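You operate a simulated robot arm through the tools that you are given. There is no shell and no other tool.

You run a simulated two-armed robot. Do the job below in one go: nothing can be reset, and whatever is moved stays where it is left.

TASK
Two studs of the end blind are slack: pulse each once, lowest load first.
Fine: shut the yellow end lever before you start; all studs end at 2200 daN or more; stand the wrench back in its holster.

The check looks at the end state, three seconds after you hand in, the way a careful person would. Anything else that was tipped, shoved, dropped, spilled or broken makes it a failure.

THE ROBOT
Two 7-joint arms with two-finger parallel grippers on one trunk, on a base that moves. Base frame: it is fixed to the floor where the robot stands at the start and does not move with it; the origin is under the middle of the robot, x ahead of it, y to its left, z up; the surface under the hand at the start is at about z = 0.85. Readings come in m, degrees, newtons and seconds.
The left shoulder is at the start at [0.06, 0.189, 1.253], the right one opposite. With the tool pointing down near the work surface each hand reaches from about 0.1 to 0.64 m from the robot's upright axis, wherever it stands, measured 20 degrees to its own side. Places, roughly: stud load board [1.5, -1.1, 0]; yellow end lever [0.4, 0, 0.8]. Payload 3.43 kg a hand.
The TCP of each hand is the grasp point between the finger pads, 0.03 m short of the fingertips. In the tool frame z runs along the fingers and y along their closing line. Largest opening 0.094 m; finger width 0.028, thickness 0.01; the body of the gripper, 0.05 by 0.096 m, starts 0.055 m behind the TCP.
Orientation is that of the tool frame in the base frame, as a unit quaternion [w, x, y, z]. With the fingers straight down and closing along the base's y, the tool's x points along the base's -x, its y along +y and its z along -z.

THE INTERFACE
- The arms move only by the tool move_arm. It takes "left_targets", "right_targets" or both (then of equal length, played together; a hand with none holds still); each is a list that holds one entry, the list of rows, each a list of 7 numbers: the shift along the base's x, y, z in mm, then the turn, a rotation vector about the base's x, y, z in degrees, then the opening in per cent of the stroke, from 0 (shut) to 100 (fully open). In form: [[[x, y, z, wx, wy, wz, gripper], ...]]. A call has 1 to 20 rows; each row is the pose to reach, as a shift and turn from the pose commanded when the call began. Rows are played at 5 a second. More than 0.05 m and 8.6 degrees between two rows, or a gripper value outside its range, and nothing of the call is played. A pose out of reach is approached as far as the arm can. The call stops where the force on the tool passes 50 N (or 10 N more than at its start, if that is more) or the arm is blocked; 0.2 s more then pass. Each finger travels about 0.153 m/s and halts on what it meets, pressing with about 21 N; the grip force reading is that of the motor and also rises with nothing between the fingers. The clock runs only during rows and for 0.2 s after the last one: add rows that repeat a pose to give the fingers time. It gives the time, the measured TCP pose, the force on the tool (base axes), the opening and the grip force at its end, in the units of the frame above (readings bear some noise), with the torque about the TCP (base axes, N m) and any sound that the robot's microphone picked up.
- Cameras (640 x 400 px; columns grow to the right, rows downward): "scene" is now at [0.0113, -0.0101, 1.7952]; the picture's right is [-0.16, -0.99, 0.00], its down [-0.81, 0.13, -0.57] and it looks along [0.57, -0.09, -0.82] (base axes); focal length 266 px, centre (320, 200). "left" rides on the left gripper at [0.076, -0.014, -0.102] in its tool frame; the picture's right is [0.18, 0.98, 0.00], its down [-0.75, 0.14, -0.64] and it looks along [-0.63, 0.12, 0.77] (tool axes); focal length 243 px, centre (320, 200). "right" rides on the right gripper at [0.076, 0.014, -0.102] in its tool frame; the picture's right is [-0.18, 0.98, 0.00], its down [-0.75, -0.14, -0.64] and it looks along [-0.63, -0.12, 0.77] (tool axes); focal length 243 px, centre (320, 200). There is no depth. A picture from a camera that has moved, and an enlarged one, comes with that camera's place and axes in the base frame and with its lens.
- grab_frame(camera): a new picture of that camera. No time passes.
- lift_body(by): slides the trunk up (or, below 0, down) by that many m; the arms and the scene camera ride with it, the base frame stays. It gives what a move gives, with no picture.
- base_move(legs): drives the robot by 1 to 6 legs, each [ahead, left, turn to the left] in m, m and degrees, along the robot's own axes; the way and the turn of a leg run together, so that a leg with both is an arc; at most 1.5 m and 180 degrees a leg. The arms and the cameras ride along, it lands a little off, and it stops where it bumps. It gives what a move gives.
- pan_tilt(pan, tilt): turns the head with the scene camera to pan (to the left, within 86 degrees either way) and tilt (down, from -29 to 69), counted from straight ahead of the robot. It gives what a move gives.
- close_up(camera, box): a new picture of the part [left, top, right, bottom] of that camera's present view, enlarged. No time passes.
- job_done(): hands the job in; it is judged then, once.

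Places have to be worked out from the pictures, the camera data and where the tool is seen. Open the grippers and draw the arms clear of the work before you hand the job in, unless the task says otherwise.

The tools are called by a JSON object that holds its "method" and its "body". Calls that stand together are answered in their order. move_arm: Moves the arms, as the interface text tells. Its arguments: {"type":"object","properties":{"left_targets":{"type":"array"},"right_targets":{"type":"array"}},"required":[]} The other tools are called the same way: lift_body (by) moves the trunk up or down; base_move (legs) drives the base; pan_tilt (pan, tilt) turns the head that bears the scene camera; grab_frame (camera) takes a picture; close_up (camera, box) takes an enlarged picture of a part of a camera's view; job_done () hands the job in.

At the start:

```text
time_s: 0.0
left_tool_pos: [0.4094, 0.1734, 1.3009]
left_orientation: [0.0, -0.001, 1.0, 0.0]
left_wrist_force: [0.2, -0.2, 0.9]
left_torque: [-0.01, 0.0, 0.01]
left_finger_gap: 0.094
left_finger_force: 0.0
right_tool_pos: [0.3606, -0.2019, 1.2868]
right_orientation: [0.0, 0.0, 1.0, -0.001]
right_wrist_force: [-1.2, -0.2, 0.3]
right_torque: [0.01, 0.01, 0.0]
right_finger_gap: 0.0942
right_finger_force: 0.0
trunk travel left (down, up): [-0.925, 0.065]
robot x, y, heading: [-0.0015, 0.0007, 0.1]
head pan, tilt (commanded): [-9.0, 55.1]
```

scene: 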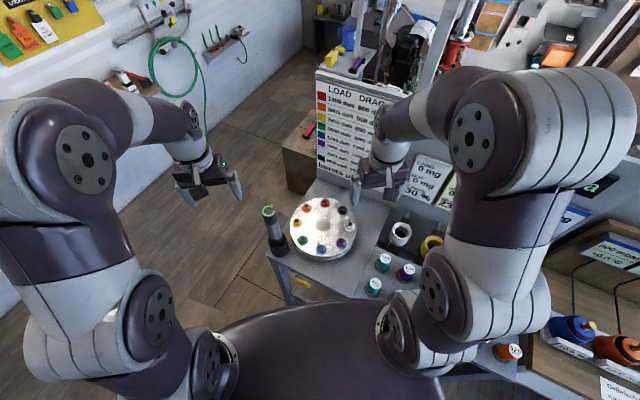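
right: 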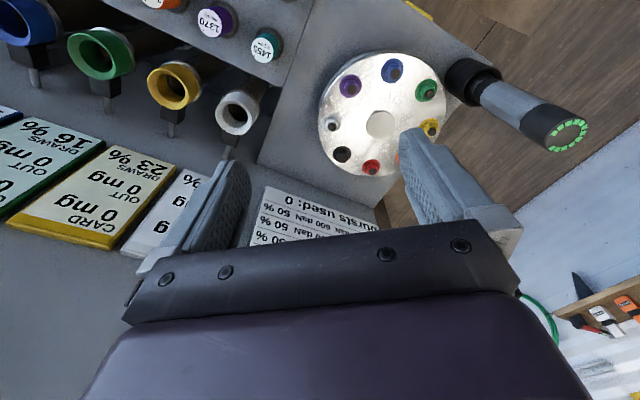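
left: 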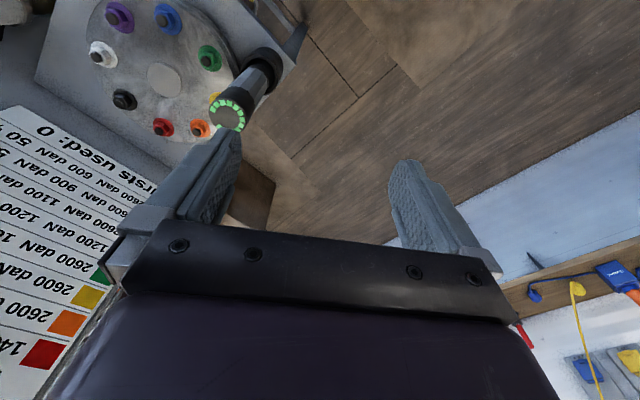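

I start by looking more closely at the scene: the stud board, the blind flange with coloured studs, the wrench and the yellow end lever.

{"method": "close_up", "body": {"camera": "scene", "box": [240, 60, 480, 210]}}

{"method": "close_up", "body": {"camera": "scene", "box": [240, 180, 440, 305]}}

{"method": "close_up", "body": {"camera": "left", "box": [0, 0, 320, 400]}}

{"method": "close_up", "body": {"camera": "right", "box": [240, 20, 640, 270]}}

```text
2.67 times, centred on (360, 135) of scene
camera zoom: at [0.0113, -0.0101, 1.7952], right [-0.16, -0.99, 0.0], down [-0.81, 0.13, -0.57], along [0.57, -0.09, -0.82], focal length 710 px, centre (213, 373)
```

zoom: 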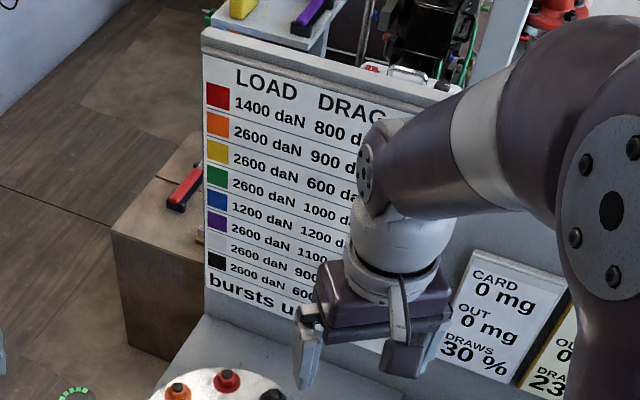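

```text
3.20 times, centred on (340, 242) of scene
camera zoom: at [0.0113, -0.0101, 1.7952], right [-0.16, -0.99, 0.0], down [-0.81, 0.13, -0.57], along [0.57, -0.09, -0.82], focal length 852 px, centre (256, 64)
```

zoom: 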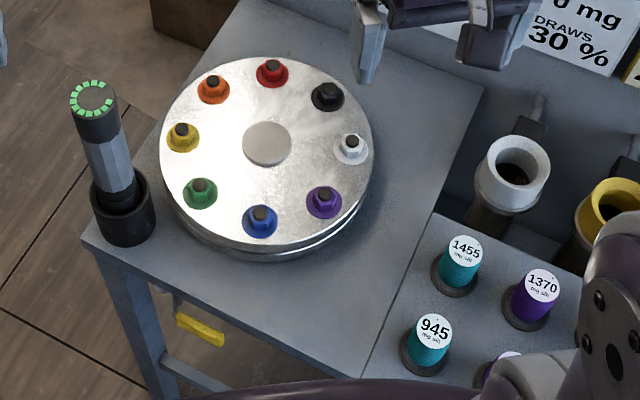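

```text
1.00 times, centred on (160, 200) of left (not enlarged: the box is as wide or as high as the picture)
camera zoom: at [0.3337, 0.1596, 1.4022], right [-0.18, 0.98, 0.0], down [0.75, 0.14, 0.64], along [0.63, 0.12, -0.77], focal length 243 px, centre (480, 200)
```

zoom: 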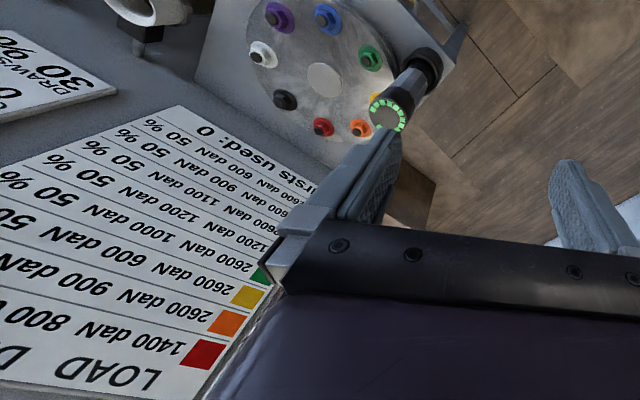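

```text
1.60 times, centred on (440, 145) of right
camera zoom: at [0.2836, -0.187, 1.388], right [0.18, 0.98, 0.0], down [0.75, -0.14, 0.64], along [0.63, -0.12, -0.77], focal length 388 px, centre (128, 288)
```

zoom: 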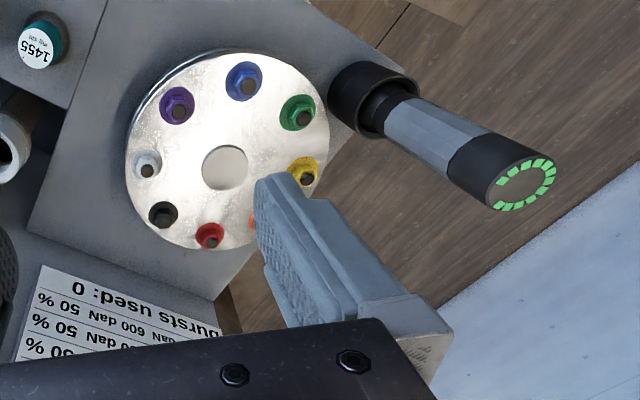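

The flange has eight coloured studs, a board lists LOAD/DRAG and another column, and a yellow lever seems to be under the table's near left edge. I zoom in on the board and lever.

{"method": "close_up", "body": {"camera": "left", "box": [0, 100, 160, 200]}}

{"method": "close_up", "body": {"camera": "left", "box": [0, 240, 160, 400]}}

{"method": "close_up", "body": {"camera": "scene", "box": [260, 255, 340, 305]}}

{"method": "close_up", "body": {"camera": "scene", "box": [250, 190, 360, 260]}}

```text
4.00 times, centred on (80, 150) of left
camera zoom: at [0.3337, 0.1596, 1.4022], right [-0.18, 0.98, 0.0], down [0.75, 0.14, 0.64], along [0.63, 0.12, -0.77], focal length 970 px, centre (1280, 400)
```

zoom: 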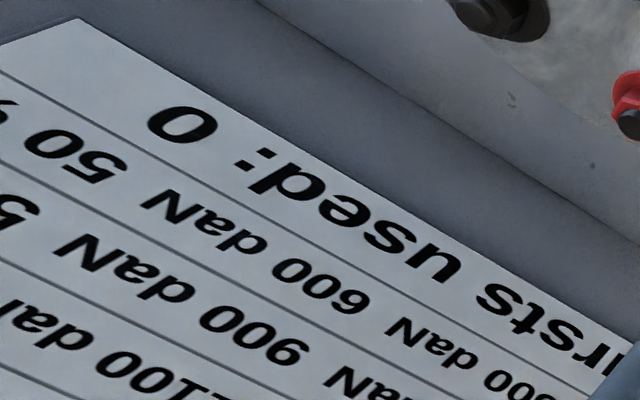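

```text
2.50 times, centred on (80, 320) of left
camera zoom: at [0.3337, 0.1596, 1.4022], right [-0.18, 0.98, 0.0], down [0.75, 0.14, 0.64], along [0.63, 0.12, -0.77], focal length 606 px, centre (920, -100)
```

zoom: 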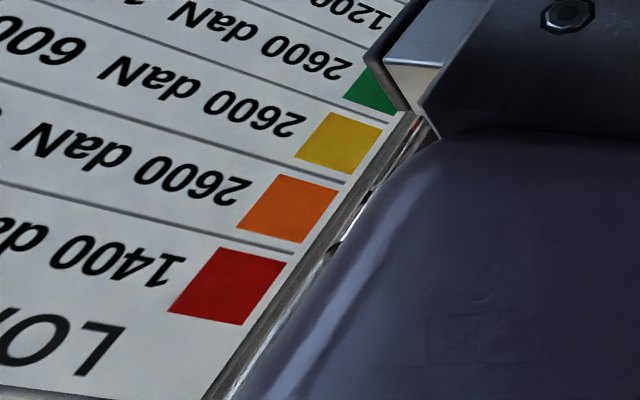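

```text
8.00 times, centred on (300, 280) of scene
camera zoom: at [0.0113, -0.0101, 1.7952], right [-0.16, -0.99, 0.0], down [-0.81, 0.13, -0.57], along [0.57, -0.09, -0.82], focal length 2129 px, centre (480, -440)
```

zoom: 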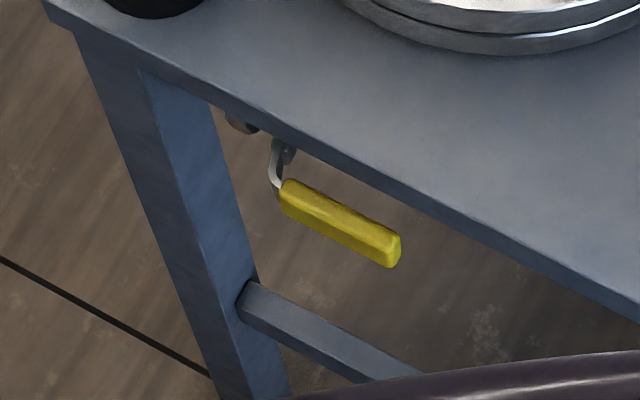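

```text
5.71 times, centred on (305, 225) of scene
camera zoom: at [0.0113, -0.0101, 1.7952], right [-0.16, -0.99, 0.0], down [-0.81, 0.13, -0.57], along [0.57, -0.09, -0.82], focal length 1521 px, centre (406, 57)
```

zoom: 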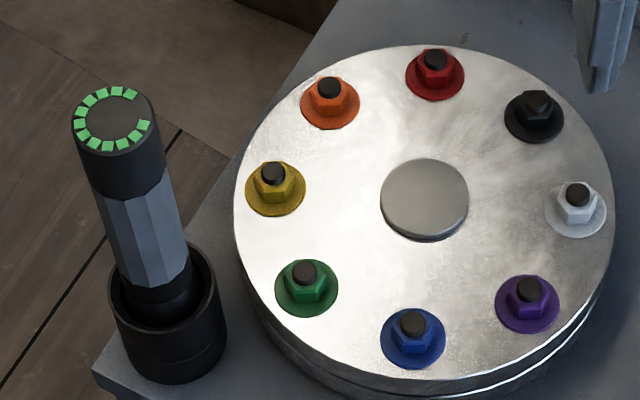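

The wrench stands in a black holster at the table's left front corner, and its cap carries an LED ring. The listed board position [1.5, -1.1] differs from the nearby board, so I look around with the head.

{"method": "pan_tilt", "body": {"pan": -36, "tilt": 35}}

{"method": "grab_frame", "body": {"camera": "scene"}}

{"method": "pan_tilt", "body": {"pan": -10, "tilt": 20}}

{"method": "grab_frame", "body": {"camera": "scene"}}

{"method": "pan_tilt", "body": {"pan": 40, "tilt": 30}}

{"method": "grab_frame", "body": {"camera": "scene"}}

{"method": "pan_tilt", "body": {"pan": -80, "tilt": 30}}

{"method": "grab_frame", "body": {"camera": "scene"}}

```text
time_s: 0.9
left_tool_pos: [0.4094, 0.1732, 1.3001]
left_orientation: [0.0, 0.0, 1.0, 0.0]
left_wrist_force: [0.0, 0.8, -0.2]
left_torque: [-0.02, 0.0, -0.02]
left_finger_gap: 0.094
left_finger_force: 0.0
right_tool_pos: [0.3598, -0.2008, 1.2862]
right_orientation: [0.0, 0.0, 1.0, -0.001]
right_wrist_force: [0.3, -0.5, -0.2]
right_torque: [0.0, 0.02, 0.01]
right_finger_gap: 0.0941
right_finger_force: 0.0
trunk travel left (down, up): [-0.925, 0.065]
robot x, y, heading: [0.0004, -0.0021, -0.0]
head pan, tilt (commanded): [-36.0, 35.0]
```

```text
taken
camera scene: at [0.0115, -0.0504, 1.8235], right [-0.59, -0.81, 0.0], down [-0.46, 0.34, -0.82], along [0.66, -0.48, -0.57], focal length 266 px, centre (320, 200)
```

scene: 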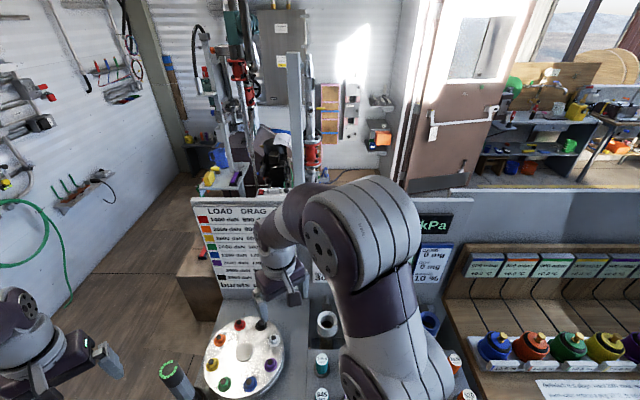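

```text
time_s: 1.8
left_tool_pos: [0.4095, 0.1729, 1.2999]
left_orientation: [0.0, 0.0, 1.0, 0.0]
left_wrist_force: [-0.4, 0.2, 1.0]
left_torque: [-0.02, -0.01, -0.03]
left_finger_gap: 0.0939
left_finger_force: 0.1
right_tool_pos: [0.3608, -0.2022, 1.2852]
right_orientation: [-0.001, 0.0, 1.0, 0.0]
right_wrist_force: [-0.7, 0.1, -0.3]
right_torque: [-0.01, 0.02, -0.01]
right_finger_gap: 0.0938
right_finger_force: 0.0
trunk travel left (down, up): [-0.925, 0.065]
robot x, y, heading: [-0.0004, 0.0007, 0.1]
head pan, tilt (commanded): [-10.0, 20.0]
```

```text
taken
camera scene: at [0.0319, -0.0151, 1.8474], right [-0.17, -0.98, 0.0], down [-0.34, 0.06, -0.94], along [0.93, -0.16, -0.34], focal length 266 px, centre (320, 200)
```

scene: 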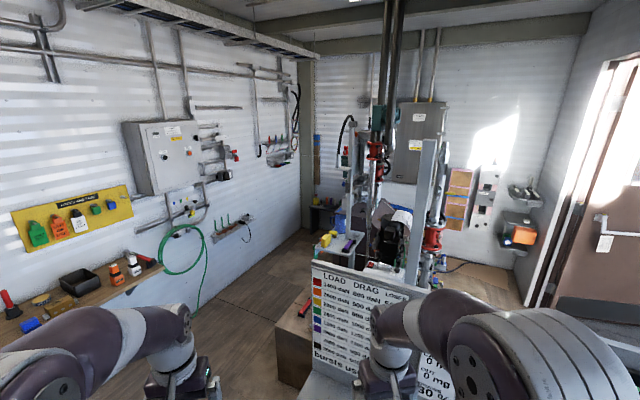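

```text
time_s: 3.0
left_tool_pos: [0.4096, 0.1729, 1.299]
left_orientation: [0.0, 0.0, 1.0, 0.0]
left_wrist_force: [0.6, 0.1, 0.1]
left_torque: [0.0, -0.02, -0.01]
left_finger_gap: 0.0937
left_finger_force: 0.0
right_tool_pos: [0.3597, -0.2, 1.2862]
right_orientation: [0.0, 0.0, 1.0, -0.001]
right_wrist_force: [-0.2, 0.7, -0.6]
right_torque: [0.02, 0.0, -0.02]
right_finger_gap: 0.0941
right_finger_force: 0.0
trunk travel left (down, up): [-0.925, 0.065]
robot x, y, heading: [-0.0014, -0.0004, -0.1]
head pan, tilt (commanded): [40.0, 30.0]
```

```text
taken
camera scene: at [0.0096, 0.0592, 1.8314], right [0.64, -0.77, 0.0], down [-0.38, -0.32, -0.87], along [0.66, 0.56, -0.5], focal length 266 px, centre (320, 200)
```

scene: 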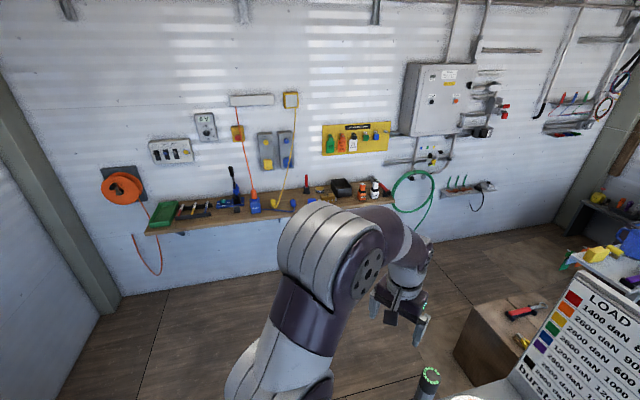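

```text
time_s: 5.0
left_tool_pos: [0.4097, 0.1725, 1.3006]
left_orientation: [0.0, 0.001, 1.0, 0.0]
left_wrist_force: [0.1, -0.8, -0.2]
left_torque: [0.0, 0.02, -0.02]
left_finger_gap: 0.094
left_finger_force: 0.1
right_tool_pos: [0.3604, -0.202, 1.286]
right_orientation: [-0.001, 0.0, 1.0, 0.0]
right_wrist_force: [-0.9, 0.1, 0.1]
right_torque: [0.02, -0.02, -0.01]
right_finger_gap: 0.0942
right_finger_force: 0.0
trunk travel left (down, up): [-0.925, 0.065]
robot x, y, heading: [-0.0034, 0.0012, 0.2]
head pan, tilt (commanded): [-80.0, 30.0]
```

```text
taken
camera scene: at [-0.044, -0.0879, 1.8314], right [-0.98, -0.17, 0.0], down [-0.09, 0.49, -0.87], along [0.15, -0.85, -0.5], focal length 266 px, centre (320, 200)
```

scene: 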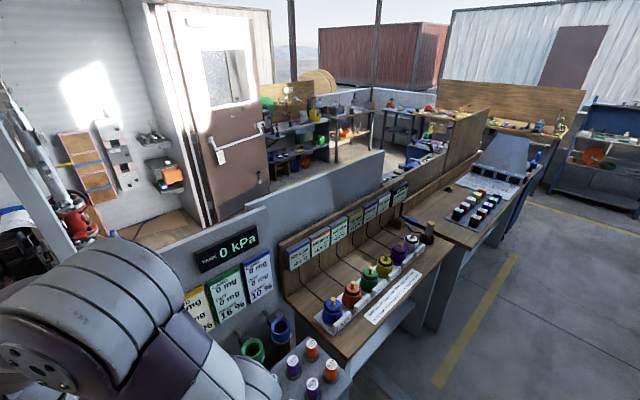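

The nearby board carries the same eight colours as the studs, but the right arm blocks part of it and the spot [1.5, -1.1]. I swing the right arm out to the right, high above everything, and look again.

{"method": "move_arm", "body": {"right_targets": [[[-20, -40, 0, 0, 0, 0, 100], [-40, -80, 0, 0, 0, 0, 100], [-60, -120, 0, 0, 0, 0, 100], [-80, -160, 0, 0, 0, 0, 100], [-100, -200, 0, 0, 0, 0, 100]]]}}

{"method": "pan_tilt", "body": {"pan": -20, "tilt": 40}}

{"method": "grab_frame", "body": {"camera": "scene"}}

```text
time_s: 6.2
left_tool_pos: [0.4086, 0.1732, 1.3007]
left_orientation: [-0.001, 0.0, 1.0, 0.0]
left_wrist_force: [0.5, 0.3, 1.3]
left_torque: [0.02, 0.0, 0.01]
left_finger_gap: 0.0938
left_finger_force: 0.1
right_tool_pos: [0.2584, -0.4054, 1.2868]
right_orientation: [0.0, -0.001, 1.0, 0.001]
right_wrist_force: [-0.3, -0.7, 0.4]
right_torque: [0.04, 0.01, 0.0]
right_finger_gap: 0.0938
right_finger_force: 0.0
trunk travel left (down, up): [-0.925, 0.065]
robot x, y, heading: [-0.0015, -0.0025, -0.2]
head pan, tilt (commanded): [-80.0, 30.0]
```

```text
time_s: 7.5
left_tool_pos: [0.4103, 0.1743, 1.3002]
left_orientation: [0.001, 0.0, 1.0, 0.0]
left_wrist_force: [0.1, 1.2, -0.4]
left_torque: [0.0, -0.01, 0.03]
left_finger_gap: 0.0942
left_finger_force: 0.1
right_tool_pos: [0.2593, -0.4031, 1.288]
right_orientation: [0.0, 0.0, 1.0, -0.001]
right_wrist_force: [-0.2, -0.7, -1.0]
right_torque: [-0.02, 0.02, -0.05]
right_finger_gap: 0.0942
right_finger_force: 0.1
trunk travel left (down, up): [-0.925, 0.065]
robot x, y, heading: [0.0022, -0.0013, 0.0]
head pan, tilt (commanded): [-20.0, 40.0]
```

```text
taken
camera scene: at [0.02, -0.0283, 1.816], right [-0.34, -0.94, 0.0], down [-0.6, 0.22, -0.77], along [0.72, -0.26, -0.64], focal length 266 px, centre (320, 200)
```

scene: 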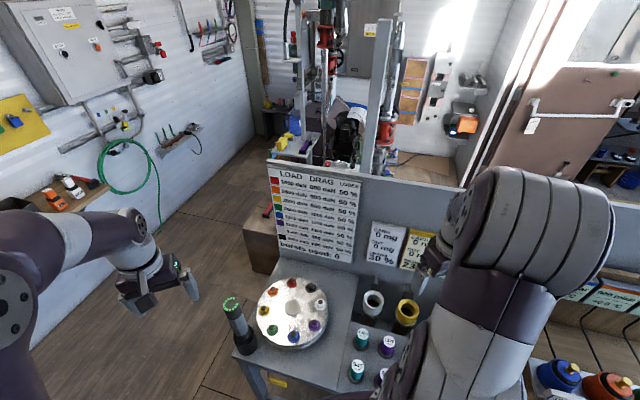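

The board is visible now; I enlarge it to read every column, and check the wrench and flange.

{"method": "close_up", "body": {"camera": "scene", "box": [260, 155, 380, 270]}}

{"method": "close_up", "body": {"camera": "scene", "box": [360, 200, 460, 290]}}

{"method": "close_up", "body": {"camera": "scene", "box": [215, 265, 335, 355]}}

{"method": "close_up", "body": {"camera": "scene", "box": [240, 100, 400, 200]}}

```text
3.48 times, centred on (320, 212) of scene
camera zoom: at [0.02, -0.0283, 1.816], right [-0.34, -0.94, 0.0], down [-0.6, 0.22, -0.77], along [0.72, -0.26, -0.64], focal length 926 px, centre (320, 156)
```

zoom: 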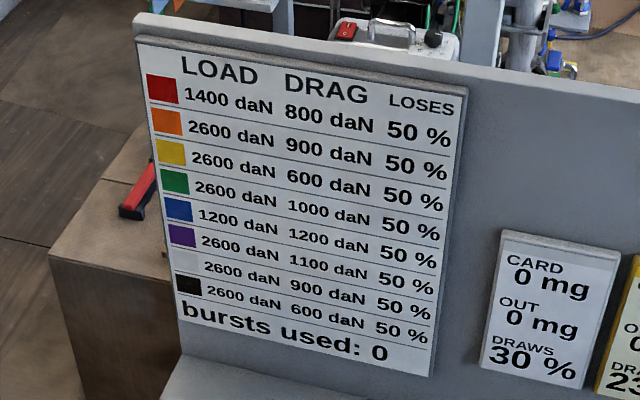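

```text
4.44 times, centred on (410, 245) of scene
camera zoom: at [0.02, -0.0283, 1.816], right [-0.34, -0.94, 0.0], down [-0.6, 0.22, -0.77], along [0.72, -0.26, -0.64], focal length 1183 px, centre (-80, 0)
```

zoom: 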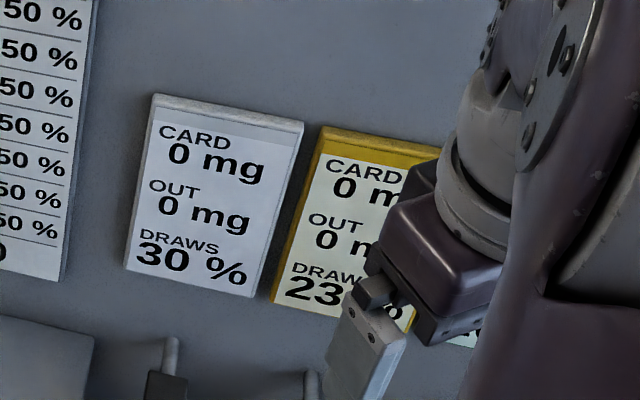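

```text
4.44 times, centred on (275, 310) of scene
camera zoom: at [0.02, -0.0283, 1.816], right [-0.34, -0.94, 0.0], down [-0.6, 0.22, -0.77], along [0.72, -0.26, -0.64], focal length 1183 px, centre (520, -289)
```

zoom: 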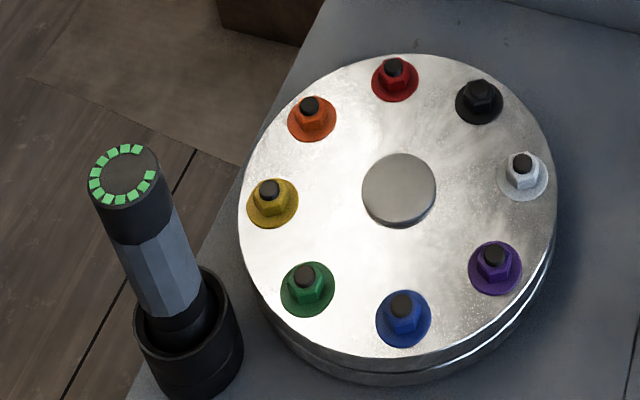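

```text
4.00 times, centred on (320, 150) of scene
camera zoom: at [0.02, -0.0283, 1.816], right [-0.34, -0.94, 0.0], down [-0.6, 0.22, -0.77], along [0.72, -0.26, -0.64], focal length 1064 px, centre (320, 400)
```

zoom: 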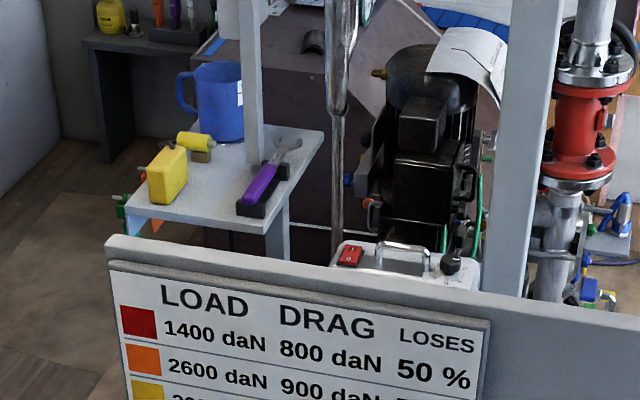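

The board reads: red 1400 and blue 1200 daN are slack, the rest 2600, so the order is blue first, then red. Next I look at the yellow lever and the floor area near [1.5, -1.1].

{"method": "pan_tilt", "body": {"pan": 0, "tilt": 68}}

{"method": "grab_frame", "body": {"camera": "scene"}}

{"method": "close_up", "body": {"camera": "scene", "box": [260, 200, 380, 275]}}

{"method": "pan_tilt", "body": {"pan": -45, "tilt": 45}}

{"method": "grab_frame", "body": {"camera": "scene"}}

```text
time_s: 8.4
left_tool_pos: [0.4108, 0.1731, 1.2992]
left_orientation: [0.001, 0.001, 1.0, 0.0]
left_wrist_force: [-0.3, -0.1, 0.1]
left_torque: [0.01, 0.0, 0.0]
left_finger_gap: 0.0941
left_finger_force: 0.0
right_tool_pos: [0.26, -0.4042, 1.287]
right_orientation: [0.0, 0.0, 1.0, 0.0]
right_wrist_force: [-0.1, -0.2, 0.3]
right_torque: [-0.01, 0.02, -0.01]
right_finger_gap: 0.0937
right_finger_force: 0.0
trunk travel left (down, up): [-0.925, 0.065]
robot x, y, heading: [-0.0013, 0.0004, -0.2]
head pan, tilt (commanded): [0.0, 68.0]
```

```text
taken
camera scene: at [-0.0029, 0.0011, 1.7807], right [0.0, -1.0, 0.0], down [-0.93, 0.0, -0.38], along [0.38, 0.0, -0.93], focal length 266 px, centre (320, 200)
```

scene: 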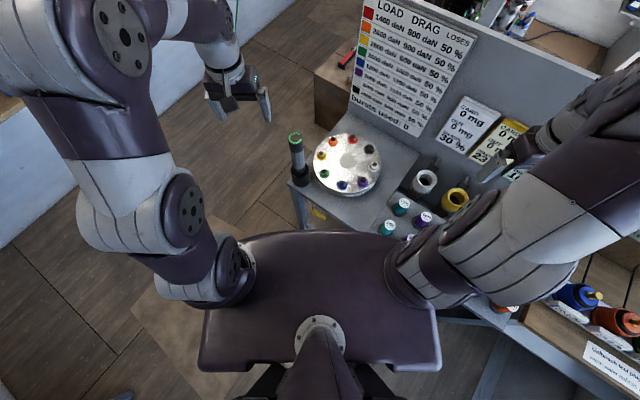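

```text
5.33 times, centred on (320, 238) of scene
camera zoom: at [-0.0029, 0.0011, 1.7807], right [0.0, -1.0, 0.0], down [-0.93, 0.0, -0.38], along [0.38, 0.0, -0.93], focal length 1419 px, centre (320, 0)
```

zoom: 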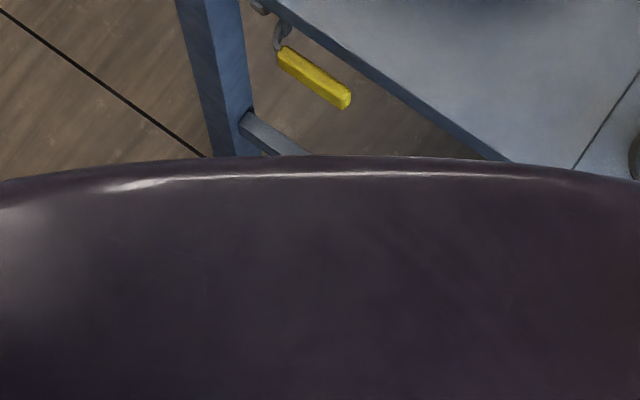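

```text
time_s: 9.5
left_tool_pos: [0.4099, 0.1722, 1.2991]
left_orientation: [-0.001, -0.001, 1.0, 0.0]
left_wrist_force: [1.2, 1.3, -0.6]
left_torque: [0.01, 0.03, 0.01]
left_finger_gap: 0.0939
left_finger_force: 0.0
right_tool_pos: [0.2595, -0.403, 1.2874]
right_orientation: [0.0, 0.0, 1.0, 0.0]
right_wrist_force: [-0.6, 0.0, -0.1]
right_torque: [0.0, 0.04, -0.02]
right_finger_gap: 0.0937
right_finger_force: 0.1
trunk travel left (down, up): [-0.925, 0.065]
robot x, y, heading: [0.003, 0.0011, 0.1]
head pan, tilt (commanded): [-45.0, 45.0]
```

```text
taken
camera scene: at [-0.0023, -0.0562, 1.8087], right [-0.71, -0.71, 0.0], down [-0.5, 0.5, -0.71], along [0.5, -0.5, -0.71], focal length 266 px, centre (320, 200)
```

scene: 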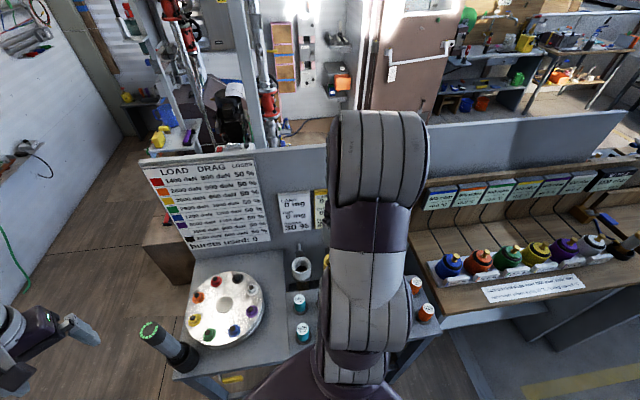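

The table is turned about -36° relative to the robot, and the lever hangs just under its front edge, close to the trunk. Before backing up for a better view, I check the surroundings to left and right for clearance.

{"method": "pan_tilt", "body": {"pan": 86, "tilt": 40}}

{"method": "grab_frame", "body": {"camera": "scene"}}

{"method": "pan_tilt", "body": {"pan": -86, "tilt": 45}}

{"method": "grab_frame", "body": {"camera": "scene"}}

```text
time_s: 11.7
left_tool_pos: [0.4106, 0.1736, 1.3002]
left_orientation: [0.0, 0.0, 1.0, 0.0]
left_wrist_force: [0.1, -0.4, -0.2]
left_torque: [0.01, 0.0, 0.01]
left_finger_gap: 0.094
left_finger_force: 0.2
right_tool_pos: [0.2588, -0.4042, 1.2892]
right_orientation: [0.0, 0.0, 1.0, 0.0]
right_wrist_force: [-0.7, -0.3, -1.4]
right_torque: [-0.04, -0.03, 0.0]
right_finger_gap: 0.0937
right_finger_force: 0.1
trunk travel left (down, up): [-0.925, 0.065]
robot x, y, heading: [0.0008, -0.0011, 0.2]
head pan, tilt (commanded): [85.9, 40.0]
```

```text
taken
camera scene: at [-0.0537, 0.0859, 1.816], right [1.0, -0.07, 0.0], down [-0.05, -0.64, -0.77], along [0.05, 0.76, -0.64], focal length 266 px, centre (320, 200)
```

scene: 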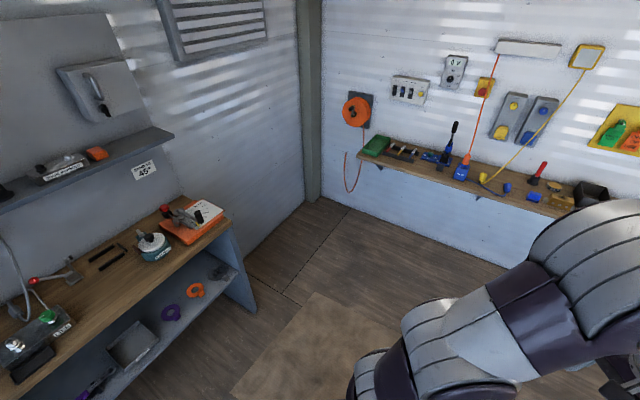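

```text
time_s: 14.3
left_tool_pos: [0.4096, 0.1726, 1.3009]
left_orientation: [-0.001, 0.0, 1.0, 0.001]
left_wrist_force: [0.2, -0.7, 0.6]
left_torque: [0.0, 0.02, 0.0]
left_finger_gap: 0.094
left_finger_force: 0.0
right_tool_pos: [0.2599, -0.4025, 1.2872]
right_orientation: [0.0, 0.001, 1.0, 0.0]
right_wrist_force: [0.4, 0.5, 0.0]
right_torque: [-0.03, 0.04, 0.01]
right_finger_gap: 0.0942
right_finger_force: 0.0
trunk travel left (down, up): [-0.925, 0.065]
robot x, y, heading: [0.0006, -0.0015, 0.2]
head pan, tilt (commanded): [-85.9, 45.0]
```

```text
taken
camera scene: at [-0.054, -0.08, 1.8087], right [-1.0, -0.07, 0.0], down [-0.05, 0.71, -0.71], along [0.05, -0.71, -0.71], focal length 266 px, centre (320, 200)
```

scene: 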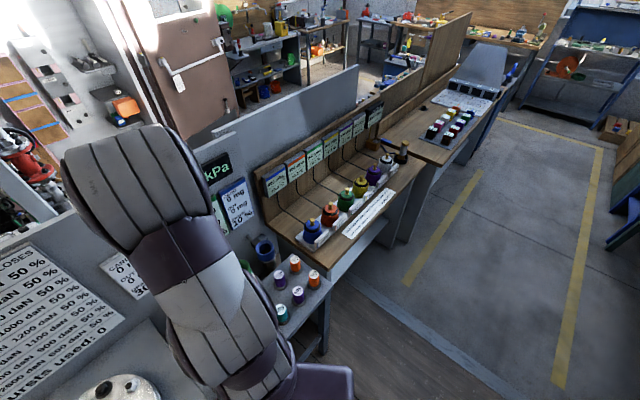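

Clearance behind is about a metre, so backing up slightly is fine. First I take detailed close-ups of the wrench cap and studs with the hand camera.

{"method": "close_up", "body": {"camera": "left", "box": [190, 40, 300, 140]}}

{"method": "close_up", "body": {"camera": "left", "box": [70, 0, 250, 150]}}

{"method": "close_up", "body": {"camera": "scene", "box": [300, 180, 460, 280]}}

```text
4.00 times, centred on (245, 90) of left
camera zoom: at [0.3337, 0.1595, 1.4022], right [-0.18, 0.98, 0.0], down [0.75, 0.14, 0.64], along [0.63, 0.12, -0.77], focal length 970 px, centre (620, 640)
```

zoom: 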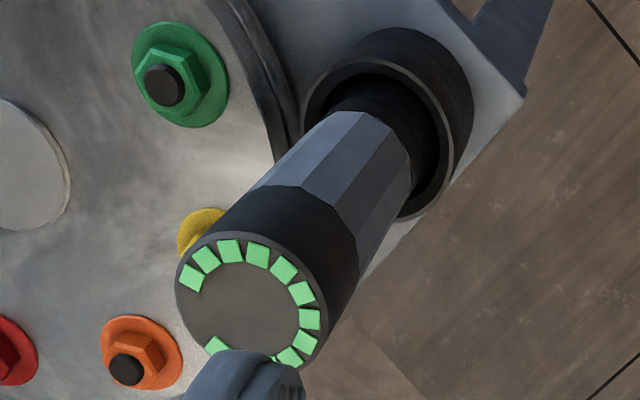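

```text
2.67 times, centred on (160, 75) of left
camera zoom: at [0.3337, 0.1595, 1.4022], right [-0.18, 0.98, 0.0], down [0.75, 0.14, 0.64], along [0.63, 0.12, -0.77], focal length 647 px, centre (747, 533)
```

zoom: 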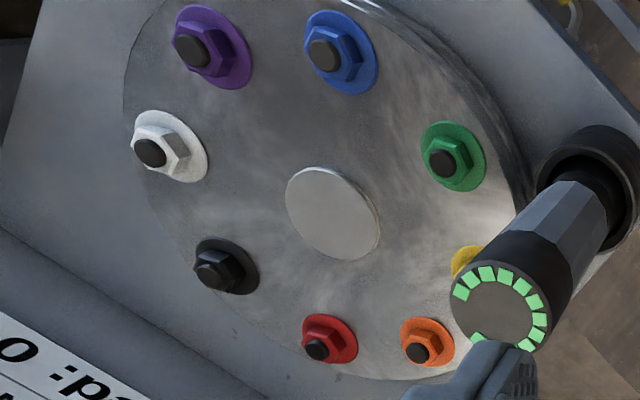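

```text
4.00 times, centred on (380, 230) of scene
camera zoom: at [-0.054, -0.08, 1.8087], right [-1.0, -0.07, 0.0], down [-0.05, 0.71, -0.71], along [0.05, -0.71, -0.71], focal length 1064 px, centre (80, 80)
```

zoom: 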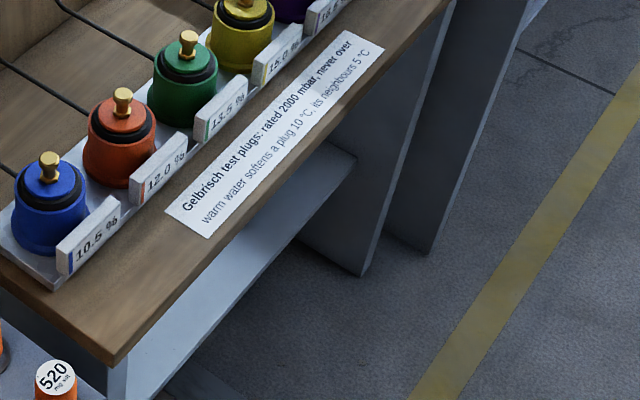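

I back away from the table along its normal by about 0.18 m and turn 36° right so that I face it squarely, hands high and clear.

{"method": "base_move", "body": {"legs": [[-0.15, 0.1, 0], [0, 0, -36]]}}

{"method": "pan_tilt", "body": {"pan": 15, "tilt": 60}}

{"method": "grab_frame", "body": {"camera": "scene"}}

```text
time_s: 17.5
left_tool_pos: [0.2819, 0.0039, 1.2993]
left_orientation: [0.0, 0.306, 0.952, -0.001]
left_wrist_force: [-0.5, 0.2, -0.1]
left_torque: [0.0, -0.01, -0.02]
left_finger_gap: 0.094
left_finger_force: 0.0
right_tool_pos: [-0.1758, -0.3776, 1.2875]
right_orientation: [0.0, 0.306, 0.952, 0.0]
right_wrist_force: [-0.2, -0.3, 0.1]
right_torque: [0.0, 0.03, 0.01]
right_finger_gap: 0.0938
right_finger_force: 0.0
trunk travel left (down, up): [-0.925, 0.065]
robot x, y, heading: [-0.1537, 0.1051, -35.7]
head pan, tilt (commanded): [-85.9, 45.0]
```

```text
time_s: 19.2
left_tool_pos: [0.2819, 0.0038, 1.3002]
left_orientation: [0.0, 0.306, 0.952, 0.001]
left_wrist_force: [-0.1, -0.4, 0.4]
left_torque: [0.0, -0.02, 0.02]
left_finger_gap: 0.0937
left_finger_force: 0.1
right_tool_pos: [-0.1774, -0.377, 1.2869]
right_orientation: [-0.001, 0.304, 0.953, 0.001]
right_wrist_force: [-1.1, 0.0, 0.0]
right_torque: [0.04, 0.01, 0.02]
right_finger_gap: 0.0941
right_finger_force: 0.0
trunk travel left (down, up): [-0.925, 0.065]
robot x, y, heading: [-0.1516, 0.1006, -35.6]
head pan, tilt (commanded): [15.0, 60.0]
```

```text
taken
camera scene: at [-0.1382, 0.114, 1.7893], right [-0.35, -0.94, 0.0], down [-0.81, 0.31, -0.5], along [0.47, -0.18, -0.87], focal length 266 px, centre (320, 200)
```

scene: 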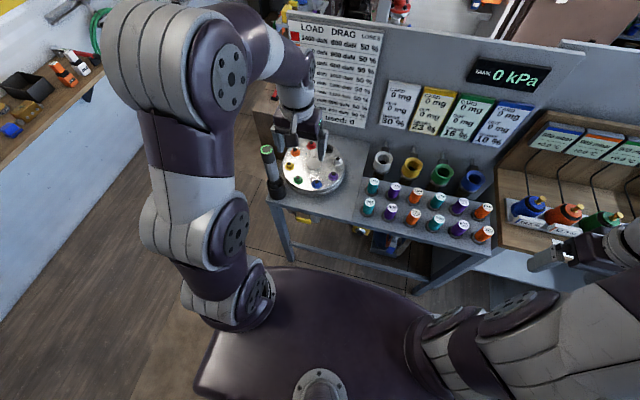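

Now the table is square ahead. I zoom on the lever region and the shelf below, and the flange.

{"method": "close_up", "body": {"camera": "scene", "box": [270, 190, 350, 240]}}

{"method": "close_up", "body": {"camera": "scene", "box": [330, 200, 430, 265]}}

{"method": "grab_frame", "body": {"camera": "left"}}

```text
8.00 times, centred on (310, 215) of scene
camera zoom: at [-0.1382, 0.114, 1.7893], right [-0.35, -0.94, 0.0], down [-0.81, 0.31, -0.5], along [0.47, -0.18, -0.87], focal length 2129 px, centre (400, 80)
```

zoom: 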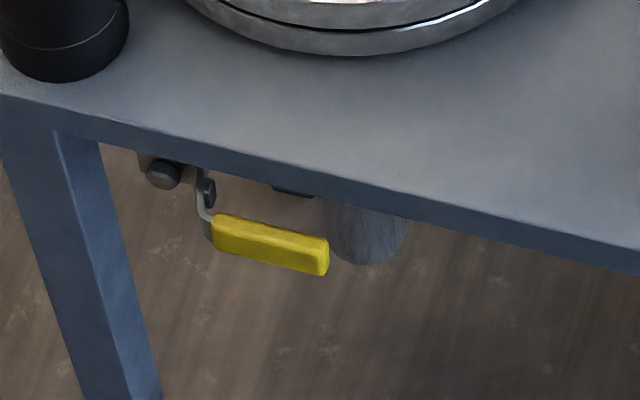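

```text
6.15 times, centred on (380, 232) of scene
camera zoom: at [-0.1382, 0.114, 1.7893], right [-0.35, -0.94, 0.0], down [-0.81, 0.31, -0.5], along [0.47, -0.18, -0.87], focal length 1638 px, centre (-49, 0)
```

zoom: 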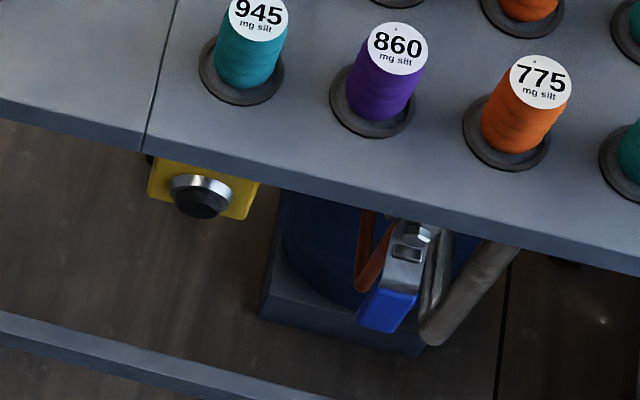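

```text
taken
camera left: at [0.2119, 0.037, 1.4023], right [0.42, 0.91, 0.0], down [0.69, -0.32, 0.64], along [0.58, -0.27, -0.77], focal length 243 px, centre (320, 200)
```

left: 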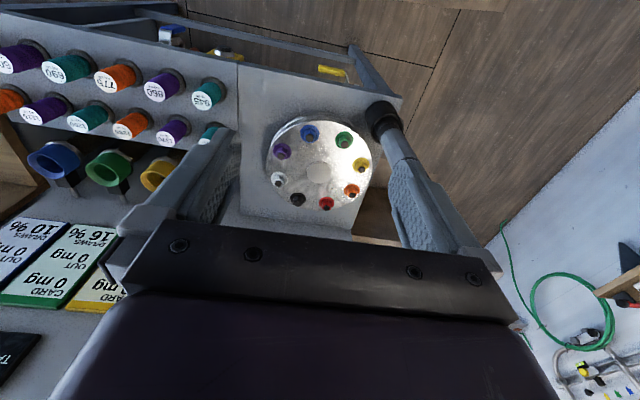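

The lever sits on a bracket under the table edge. I pull the left hand back from the table and lower the trunk to look at the lever from lower down.

{"method": "move_arm", "body": {"left_targets": [[[-30, 25, 0, 0, 0, 0, 100], [-60, 50, 0, 0, 0, 0, 100], [-90, 75, 0, 0, 0, 0, 100], [-110, 95, 0, 0, 0, 0, 100], [-130, 120, 0, 0, 0, 0, 100]]]}}

{"method": "lift_body", "body": {"by": -0.5}}

{"method": "pan_tilt", "body": {"pan": 18, "tilt": 45}}

{"method": "grab_frame", "body": {"camera": "scene"}}

```text
time_s: 20.4
left_tool_pos: [0.1505, 0.123, 1.2988]
left_orientation: [0.0, 0.306, 0.952, 0.001]
left_wrist_force: [0.5, -0.2, -0.4]
left_torque: [0.0, -0.02, 0.02]
left_finger_gap: 0.0943
left_finger_force: 0.0
right_tool_pos: [-0.1775, -0.3761, 1.2887]
right_orientation: [0.001, 0.306, 0.952, 0.0]
right_wrist_force: [-0.3, 0.4, -0.3]
right_torque: [0.03, -0.06, 0.03]
right_finger_gap: 0.094
right_finger_force: 0.1
trunk travel left (down, up): [-0.925, 0.065]
robot x, y, heading: [-0.149, 0.1009, -35.6]
head pan, tilt (commanded): [15.0, 60.0]
```

```text
refused: -0.5 is not a number from -0.4 to 0.4
```

```text
time_s: 21.2
left_tool_pos: [0.1523, 0.1224, 1.2987]
left_orientation: [0.0, 0.306, 0.952, 0.0]
left_wrist_force: [-0.5, -0.3, 0.6]
left_torque: [-0.02, 0.0, -0.02]
left_finger_gap: 0.0939
left_finger_force: 0.0
right_tool_pos: [-0.1756, -0.3769, 1.2879]
right_orientation: [0.0, 0.305, 0.952, 0.001]
right_wrist_force: [0.7, 0.7, 1.0]
right_torque: [0.02, 0.02, -0.01]
right_finger_gap: 0.0939
right_finger_force: 0.0
trunk travel left (down, up): [-0.925, 0.065]
robot x, y, heading: [-0.1488, 0.1028, -35.7]
head pan, tilt (commanded): [18.0, 45.0]
```

```text
taken
camera scene: at [-0.123, 0.1127, 1.8087], right [-0.3, -0.95, 0.0], down [-0.67, 0.21, -0.71], along [0.67, -0.21, -0.71], focal length 266 px, centre (320, 200)
```

scene: 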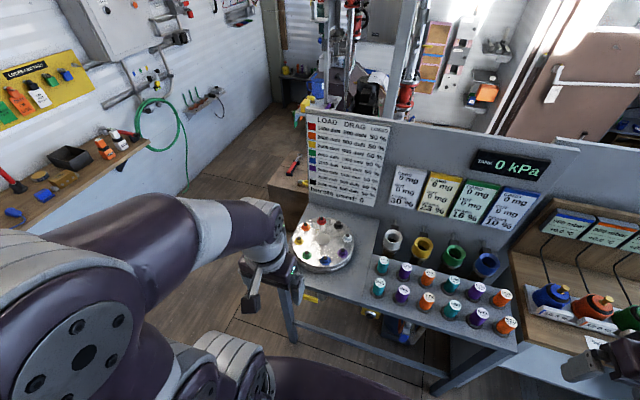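

The lift is limited to 0.4 m per call; I lower by 0.4 m with both hands behind the table's front edge.

{"method": "lift_body", "body": {"by": -0.4}}

{"method": "pan_tilt", "body": {"pan": 10, "tilt": 40}}

{"method": "grab_frame", "body": {"camera": "scene"}}

```text
time_s: 25.0
left_tool_pos: [0.1521, 0.1241, 0.899]
left_orientation: [0.0, 0.305, 0.952, 0.0]
left_wrist_force: [0.5, 1.2, -0.6]
left_torque: [-0.01, 0.02, -0.02]
left_finger_gap: 0.094
left_finger_force: 0.1
right_tool_pos: [-0.1763, -0.3773, 0.8877]
right_orientation: [0.0, 0.306, 0.952, 0.0]
right_wrist_force: [-0.1, 0.2, -0.1]
right_torque: [0.0, 0.02, 0.01]
right_finger_gap: 0.0941
right_finger_force: 0.0
trunk travel left (down, up): [-0.525, 0.465]
robot x, y, heading: [-0.1551, 0.1032, -35.6]
head pan, tilt (commanded): [18.0, 45.0]
```

```text
time_s: 25.7
left_tool_pos: [0.1526, 0.1227, 0.8996]
left_orientation: [0.0, 0.306, 0.952, 0.001]
left_wrist_force: [-0.6, -0.2, 0.2]
left_torque: [0.02, 0.02, 0.0]
left_finger_gap: 0.094
left_finger_force: 0.1
right_tool_pos: [-0.1766, -0.3771, 0.8881]
right_orientation: [0.0, 0.305, 0.952, 0.0]
right_wrist_force: [0.4, 0.0, -0.1]
right_torque: [-0.03, 0.01, 0.05]
right_finger_gap: 0.094
right_finger_force: 0.0
trunk travel left (down, up): [-0.525, 0.465]
robot x, y, heading: [-0.15, 0.1054, -35.5]
head pan, tilt (commanded): [10.0, 40.0]
```

```text
taken
camera scene: at [-0.124, 0.1008, 1.416], right [-0.43, -0.9, 0.0], down [-0.58, 0.28, -0.77], along [0.69, -0.33, -0.64], focal length 266 px, centre (320, 200)
```

scene: 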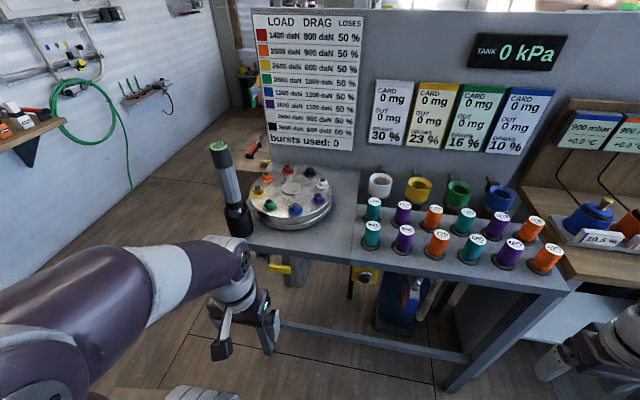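

{"method": "close_up", "body": {"camera": "scene", "box": [250, 235, 350, 300]}}

{"method": "close_up", "body": {"camera": "scene", "box": [335, 240, 455, 340]}}

{"method": "close_up", "body": {"camera": "scene", "box": [200, 130, 345, 245]}}

```text
6.15 times, centred on (300, 268) of scene
camera zoom: at [-0.124, 0.1008, 1.416], right [-0.43, -0.9, 0.0], down [-0.58, 0.28, -0.77], along [0.69, -0.33, -0.64], focal length 1638 px, centre (443, -215)
```

zoom: 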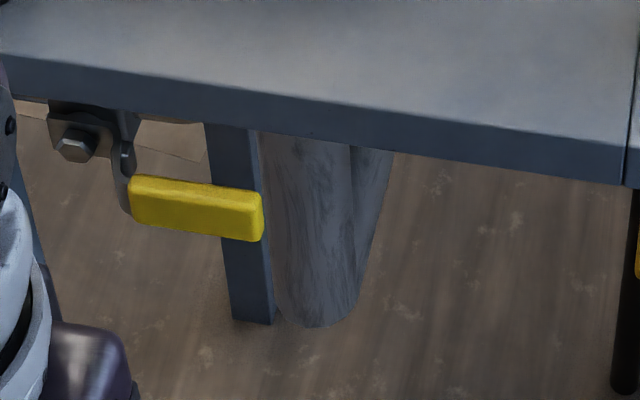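

```text
4.00 times, centred on (395, 290) of scene
camera zoom: at [-0.124, 0.1008, 1.416], right [-0.43, -0.9, 0.0], down [-0.58, 0.28, -0.77], along [0.69, -0.33, -0.64], focal length 1064 px, centre (20, -160)
```

zoom: 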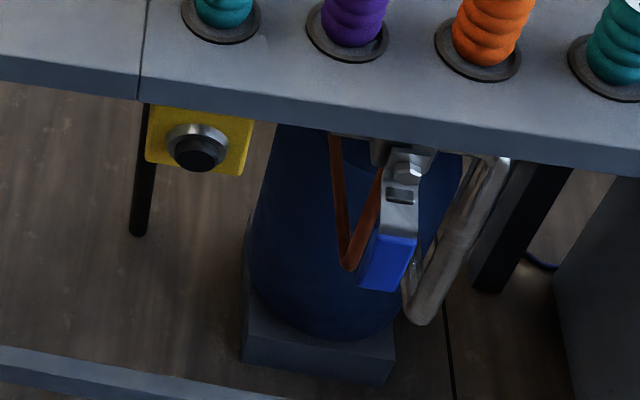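

```text
3.48 times, centred on (272, 188) of scene
camera zoom: at [-0.124, 0.1008, 1.416], right [-0.43, -0.9, 0.0], down [-0.58, 0.28, -0.77], along [0.69, -0.33, -0.64], focal length 926 px, centre (485, 244)
```

zoom: 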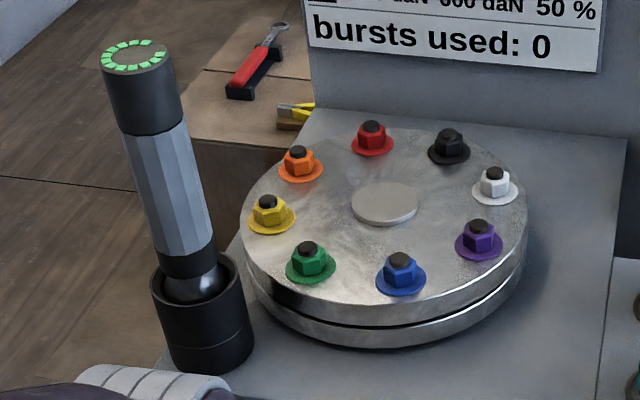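

The lever stem isn't clear yet; I lower the trunk another 0.3 m to look nearly level at the valve.

{"method": "lift_body", "body": {"by": -0.3}}

{"method": "pan_tilt", "body": {"pan": 10, "tilt": 28}}

{"method": "grab_frame", "body": {"camera": "scene"}}

{"method": "close_up", "body": {"camera": "scene", "box": [260, 190, 360, 260]}}

{"method": "grab_frame", "body": {"camera": "left"}}

```text
time_s: 28.7
left_tool_pos: [0.1515, 0.1236, 0.5986]
left_orientation: [0.0, 0.305, 0.952, 0.0]
left_wrist_force: [-0.7, -0.7, 0.5]
left_torque: [-0.02, -0.03, 0.01]
left_finger_gap: 0.0939
left_finger_force: 0.0
right_tool_pos: [-0.1764, -0.3764, 0.5865]
right_orientation: [0.0, 0.306, 0.952, -0.001]
right_wrist_force: [-0.6, -0.2, 0.3]
right_torque: [-0.01, 0.03, -0.02]
right_finger_gap: 0.0938
right_finger_force: 0.0
trunk travel left (down, up): [-0.225, 0.765]
robot x, y, heading: [-0.1527, 0.0998, -35.7]
head pan, tilt (commanded): [10.0, 40.0]
```

```text
time_s: 29.5
left_tool_pos: [0.1529, 0.1223, 0.5995]
left_orientation: [0.0, 0.305, 0.952, 0.0]
left_wrist_force: [0.5, -0.4, -0.4]
left_torque: [-0.01, -0.02, 0.02]
left_finger_gap: 0.094
left_finger_force: 0.0
right_tool_pos: [-0.1754, -0.3767, 0.5869]
right_orientation: [0.0, 0.306, 0.952, -0.001]
right_wrist_force: [-0.8, 0.0, 0.3]
right_torque: [-0.01, 0.01, -0.01]
right_finger_gap: 0.0938
right_finger_force: 0.1
trunk travel left (down, up): [-0.225, 0.765]
robot x, y, heading: [-0.1505, 0.1004, -35.6]
head pan, tilt (commanded): [10.0, 28.0]
```

```text
taken
camera scene: at [-0.1185, 0.0981, 1.1345], right [-0.43, -0.9, 0.0], down [-0.42, 0.2, -0.88], along [0.8, -0.38, -0.47], focal length 266 px, centre (320, 200)
```

scene: 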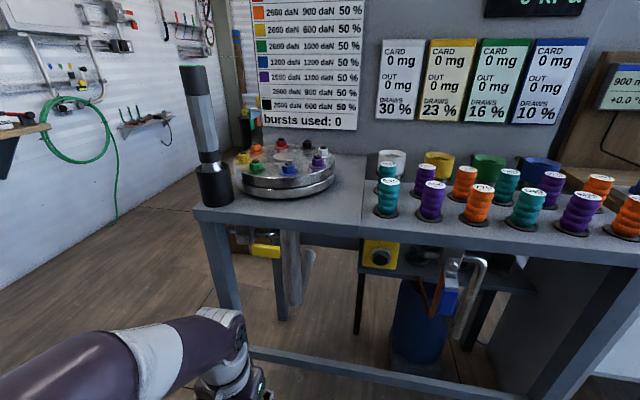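

```text
5.71 times, centred on (310, 225) of scene
camera zoom: at [-0.1185, 0.0981, 1.1345], right [-0.43, -0.9, 0.0], down [-0.42, 0.2, -0.88], along [0.8, -0.38, -0.47], focal length 1521 px, centre (377, 57)
```

zoom: 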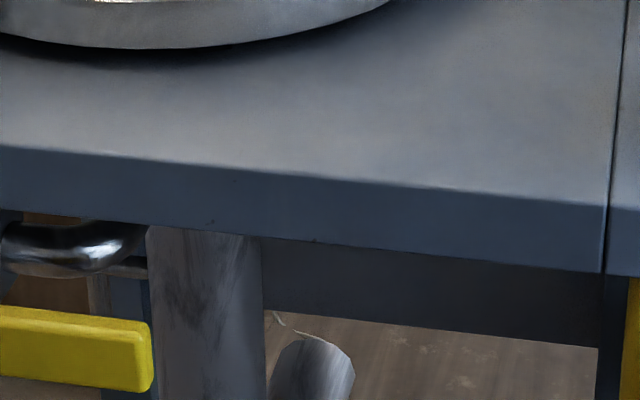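

```text
taken
camera left: at [0.0819, 0.1559, 0.7014], right [0.42, 0.91, 0.0], down [0.69, -0.32, 0.64], along [0.58, -0.27, -0.77], focal length 243 px, centre (320, 200)
```

left: 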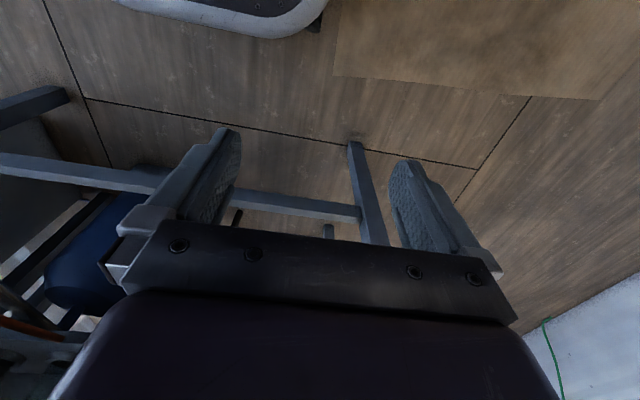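

{"method": "close_up", "body": {"camera": "scene", "box": [215, 210, 325, 285]}}

{"method": "close_up", "body": {"camera": "scene", "box": [385, 230, 505, 320]}}

{"method": "close_up", "body": {"camera": "scene", "box": [170, 50, 350, 210]}}

```text
5.33 times, centred on (270, 248) of scene
camera zoom: at [-0.1185, 0.0981, 1.1345], right [-0.43, -0.9, 0.0], down [-0.42, 0.2, -0.88], along [0.8, -0.38, -0.47], focal length 1419 px, centre (587, -53)
```

zoom: 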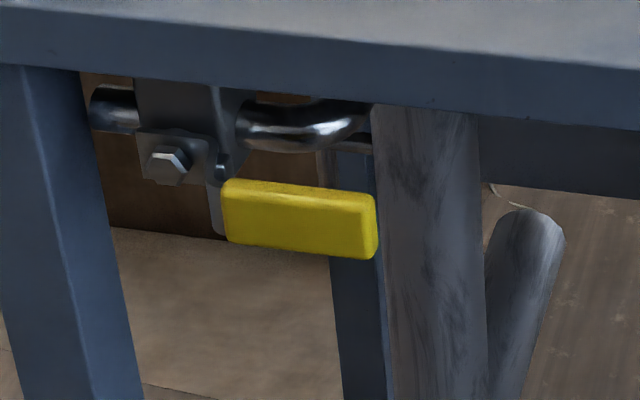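

```text
4.44 times, centred on (445, 275) of scene
camera zoom: at [-0.1185, 0.0981, 1.1345], right [-0.43, -0.9, 0.0], down [-0.42, 0.2, -0.88], along [0.8, -0.38, -0.47], focal length 1183 px, centre (-236, -133)
```

zoom: 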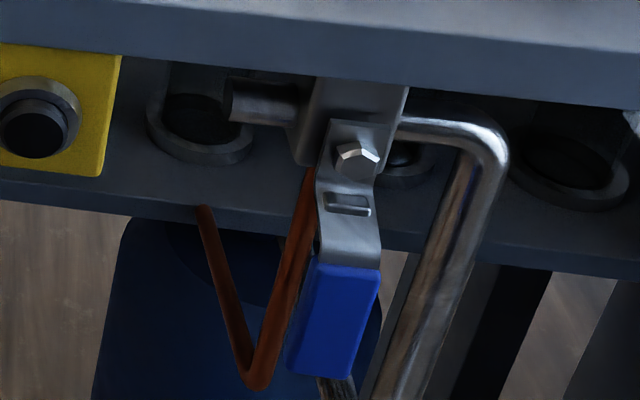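

```text
2.50 times, centred on (260, 130) of scene
camera zoom: at [-0.1185, 0.0981, 1.1345], right [-0.43, -0.9, 0.0], down [-0.42, 0.2, -0.88], along [0.8, -0.38, -0.47], focal length 665 px, centre (470, 375)
```

zoom: 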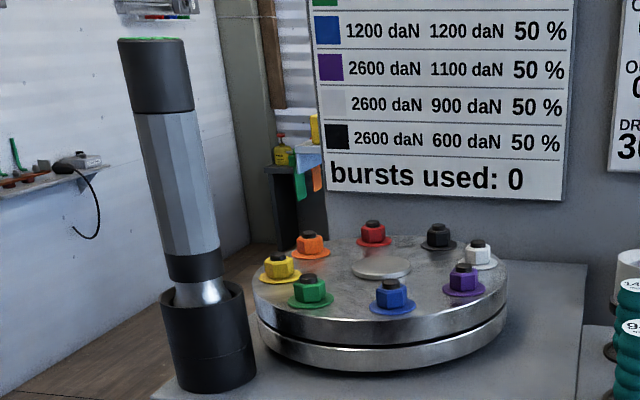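

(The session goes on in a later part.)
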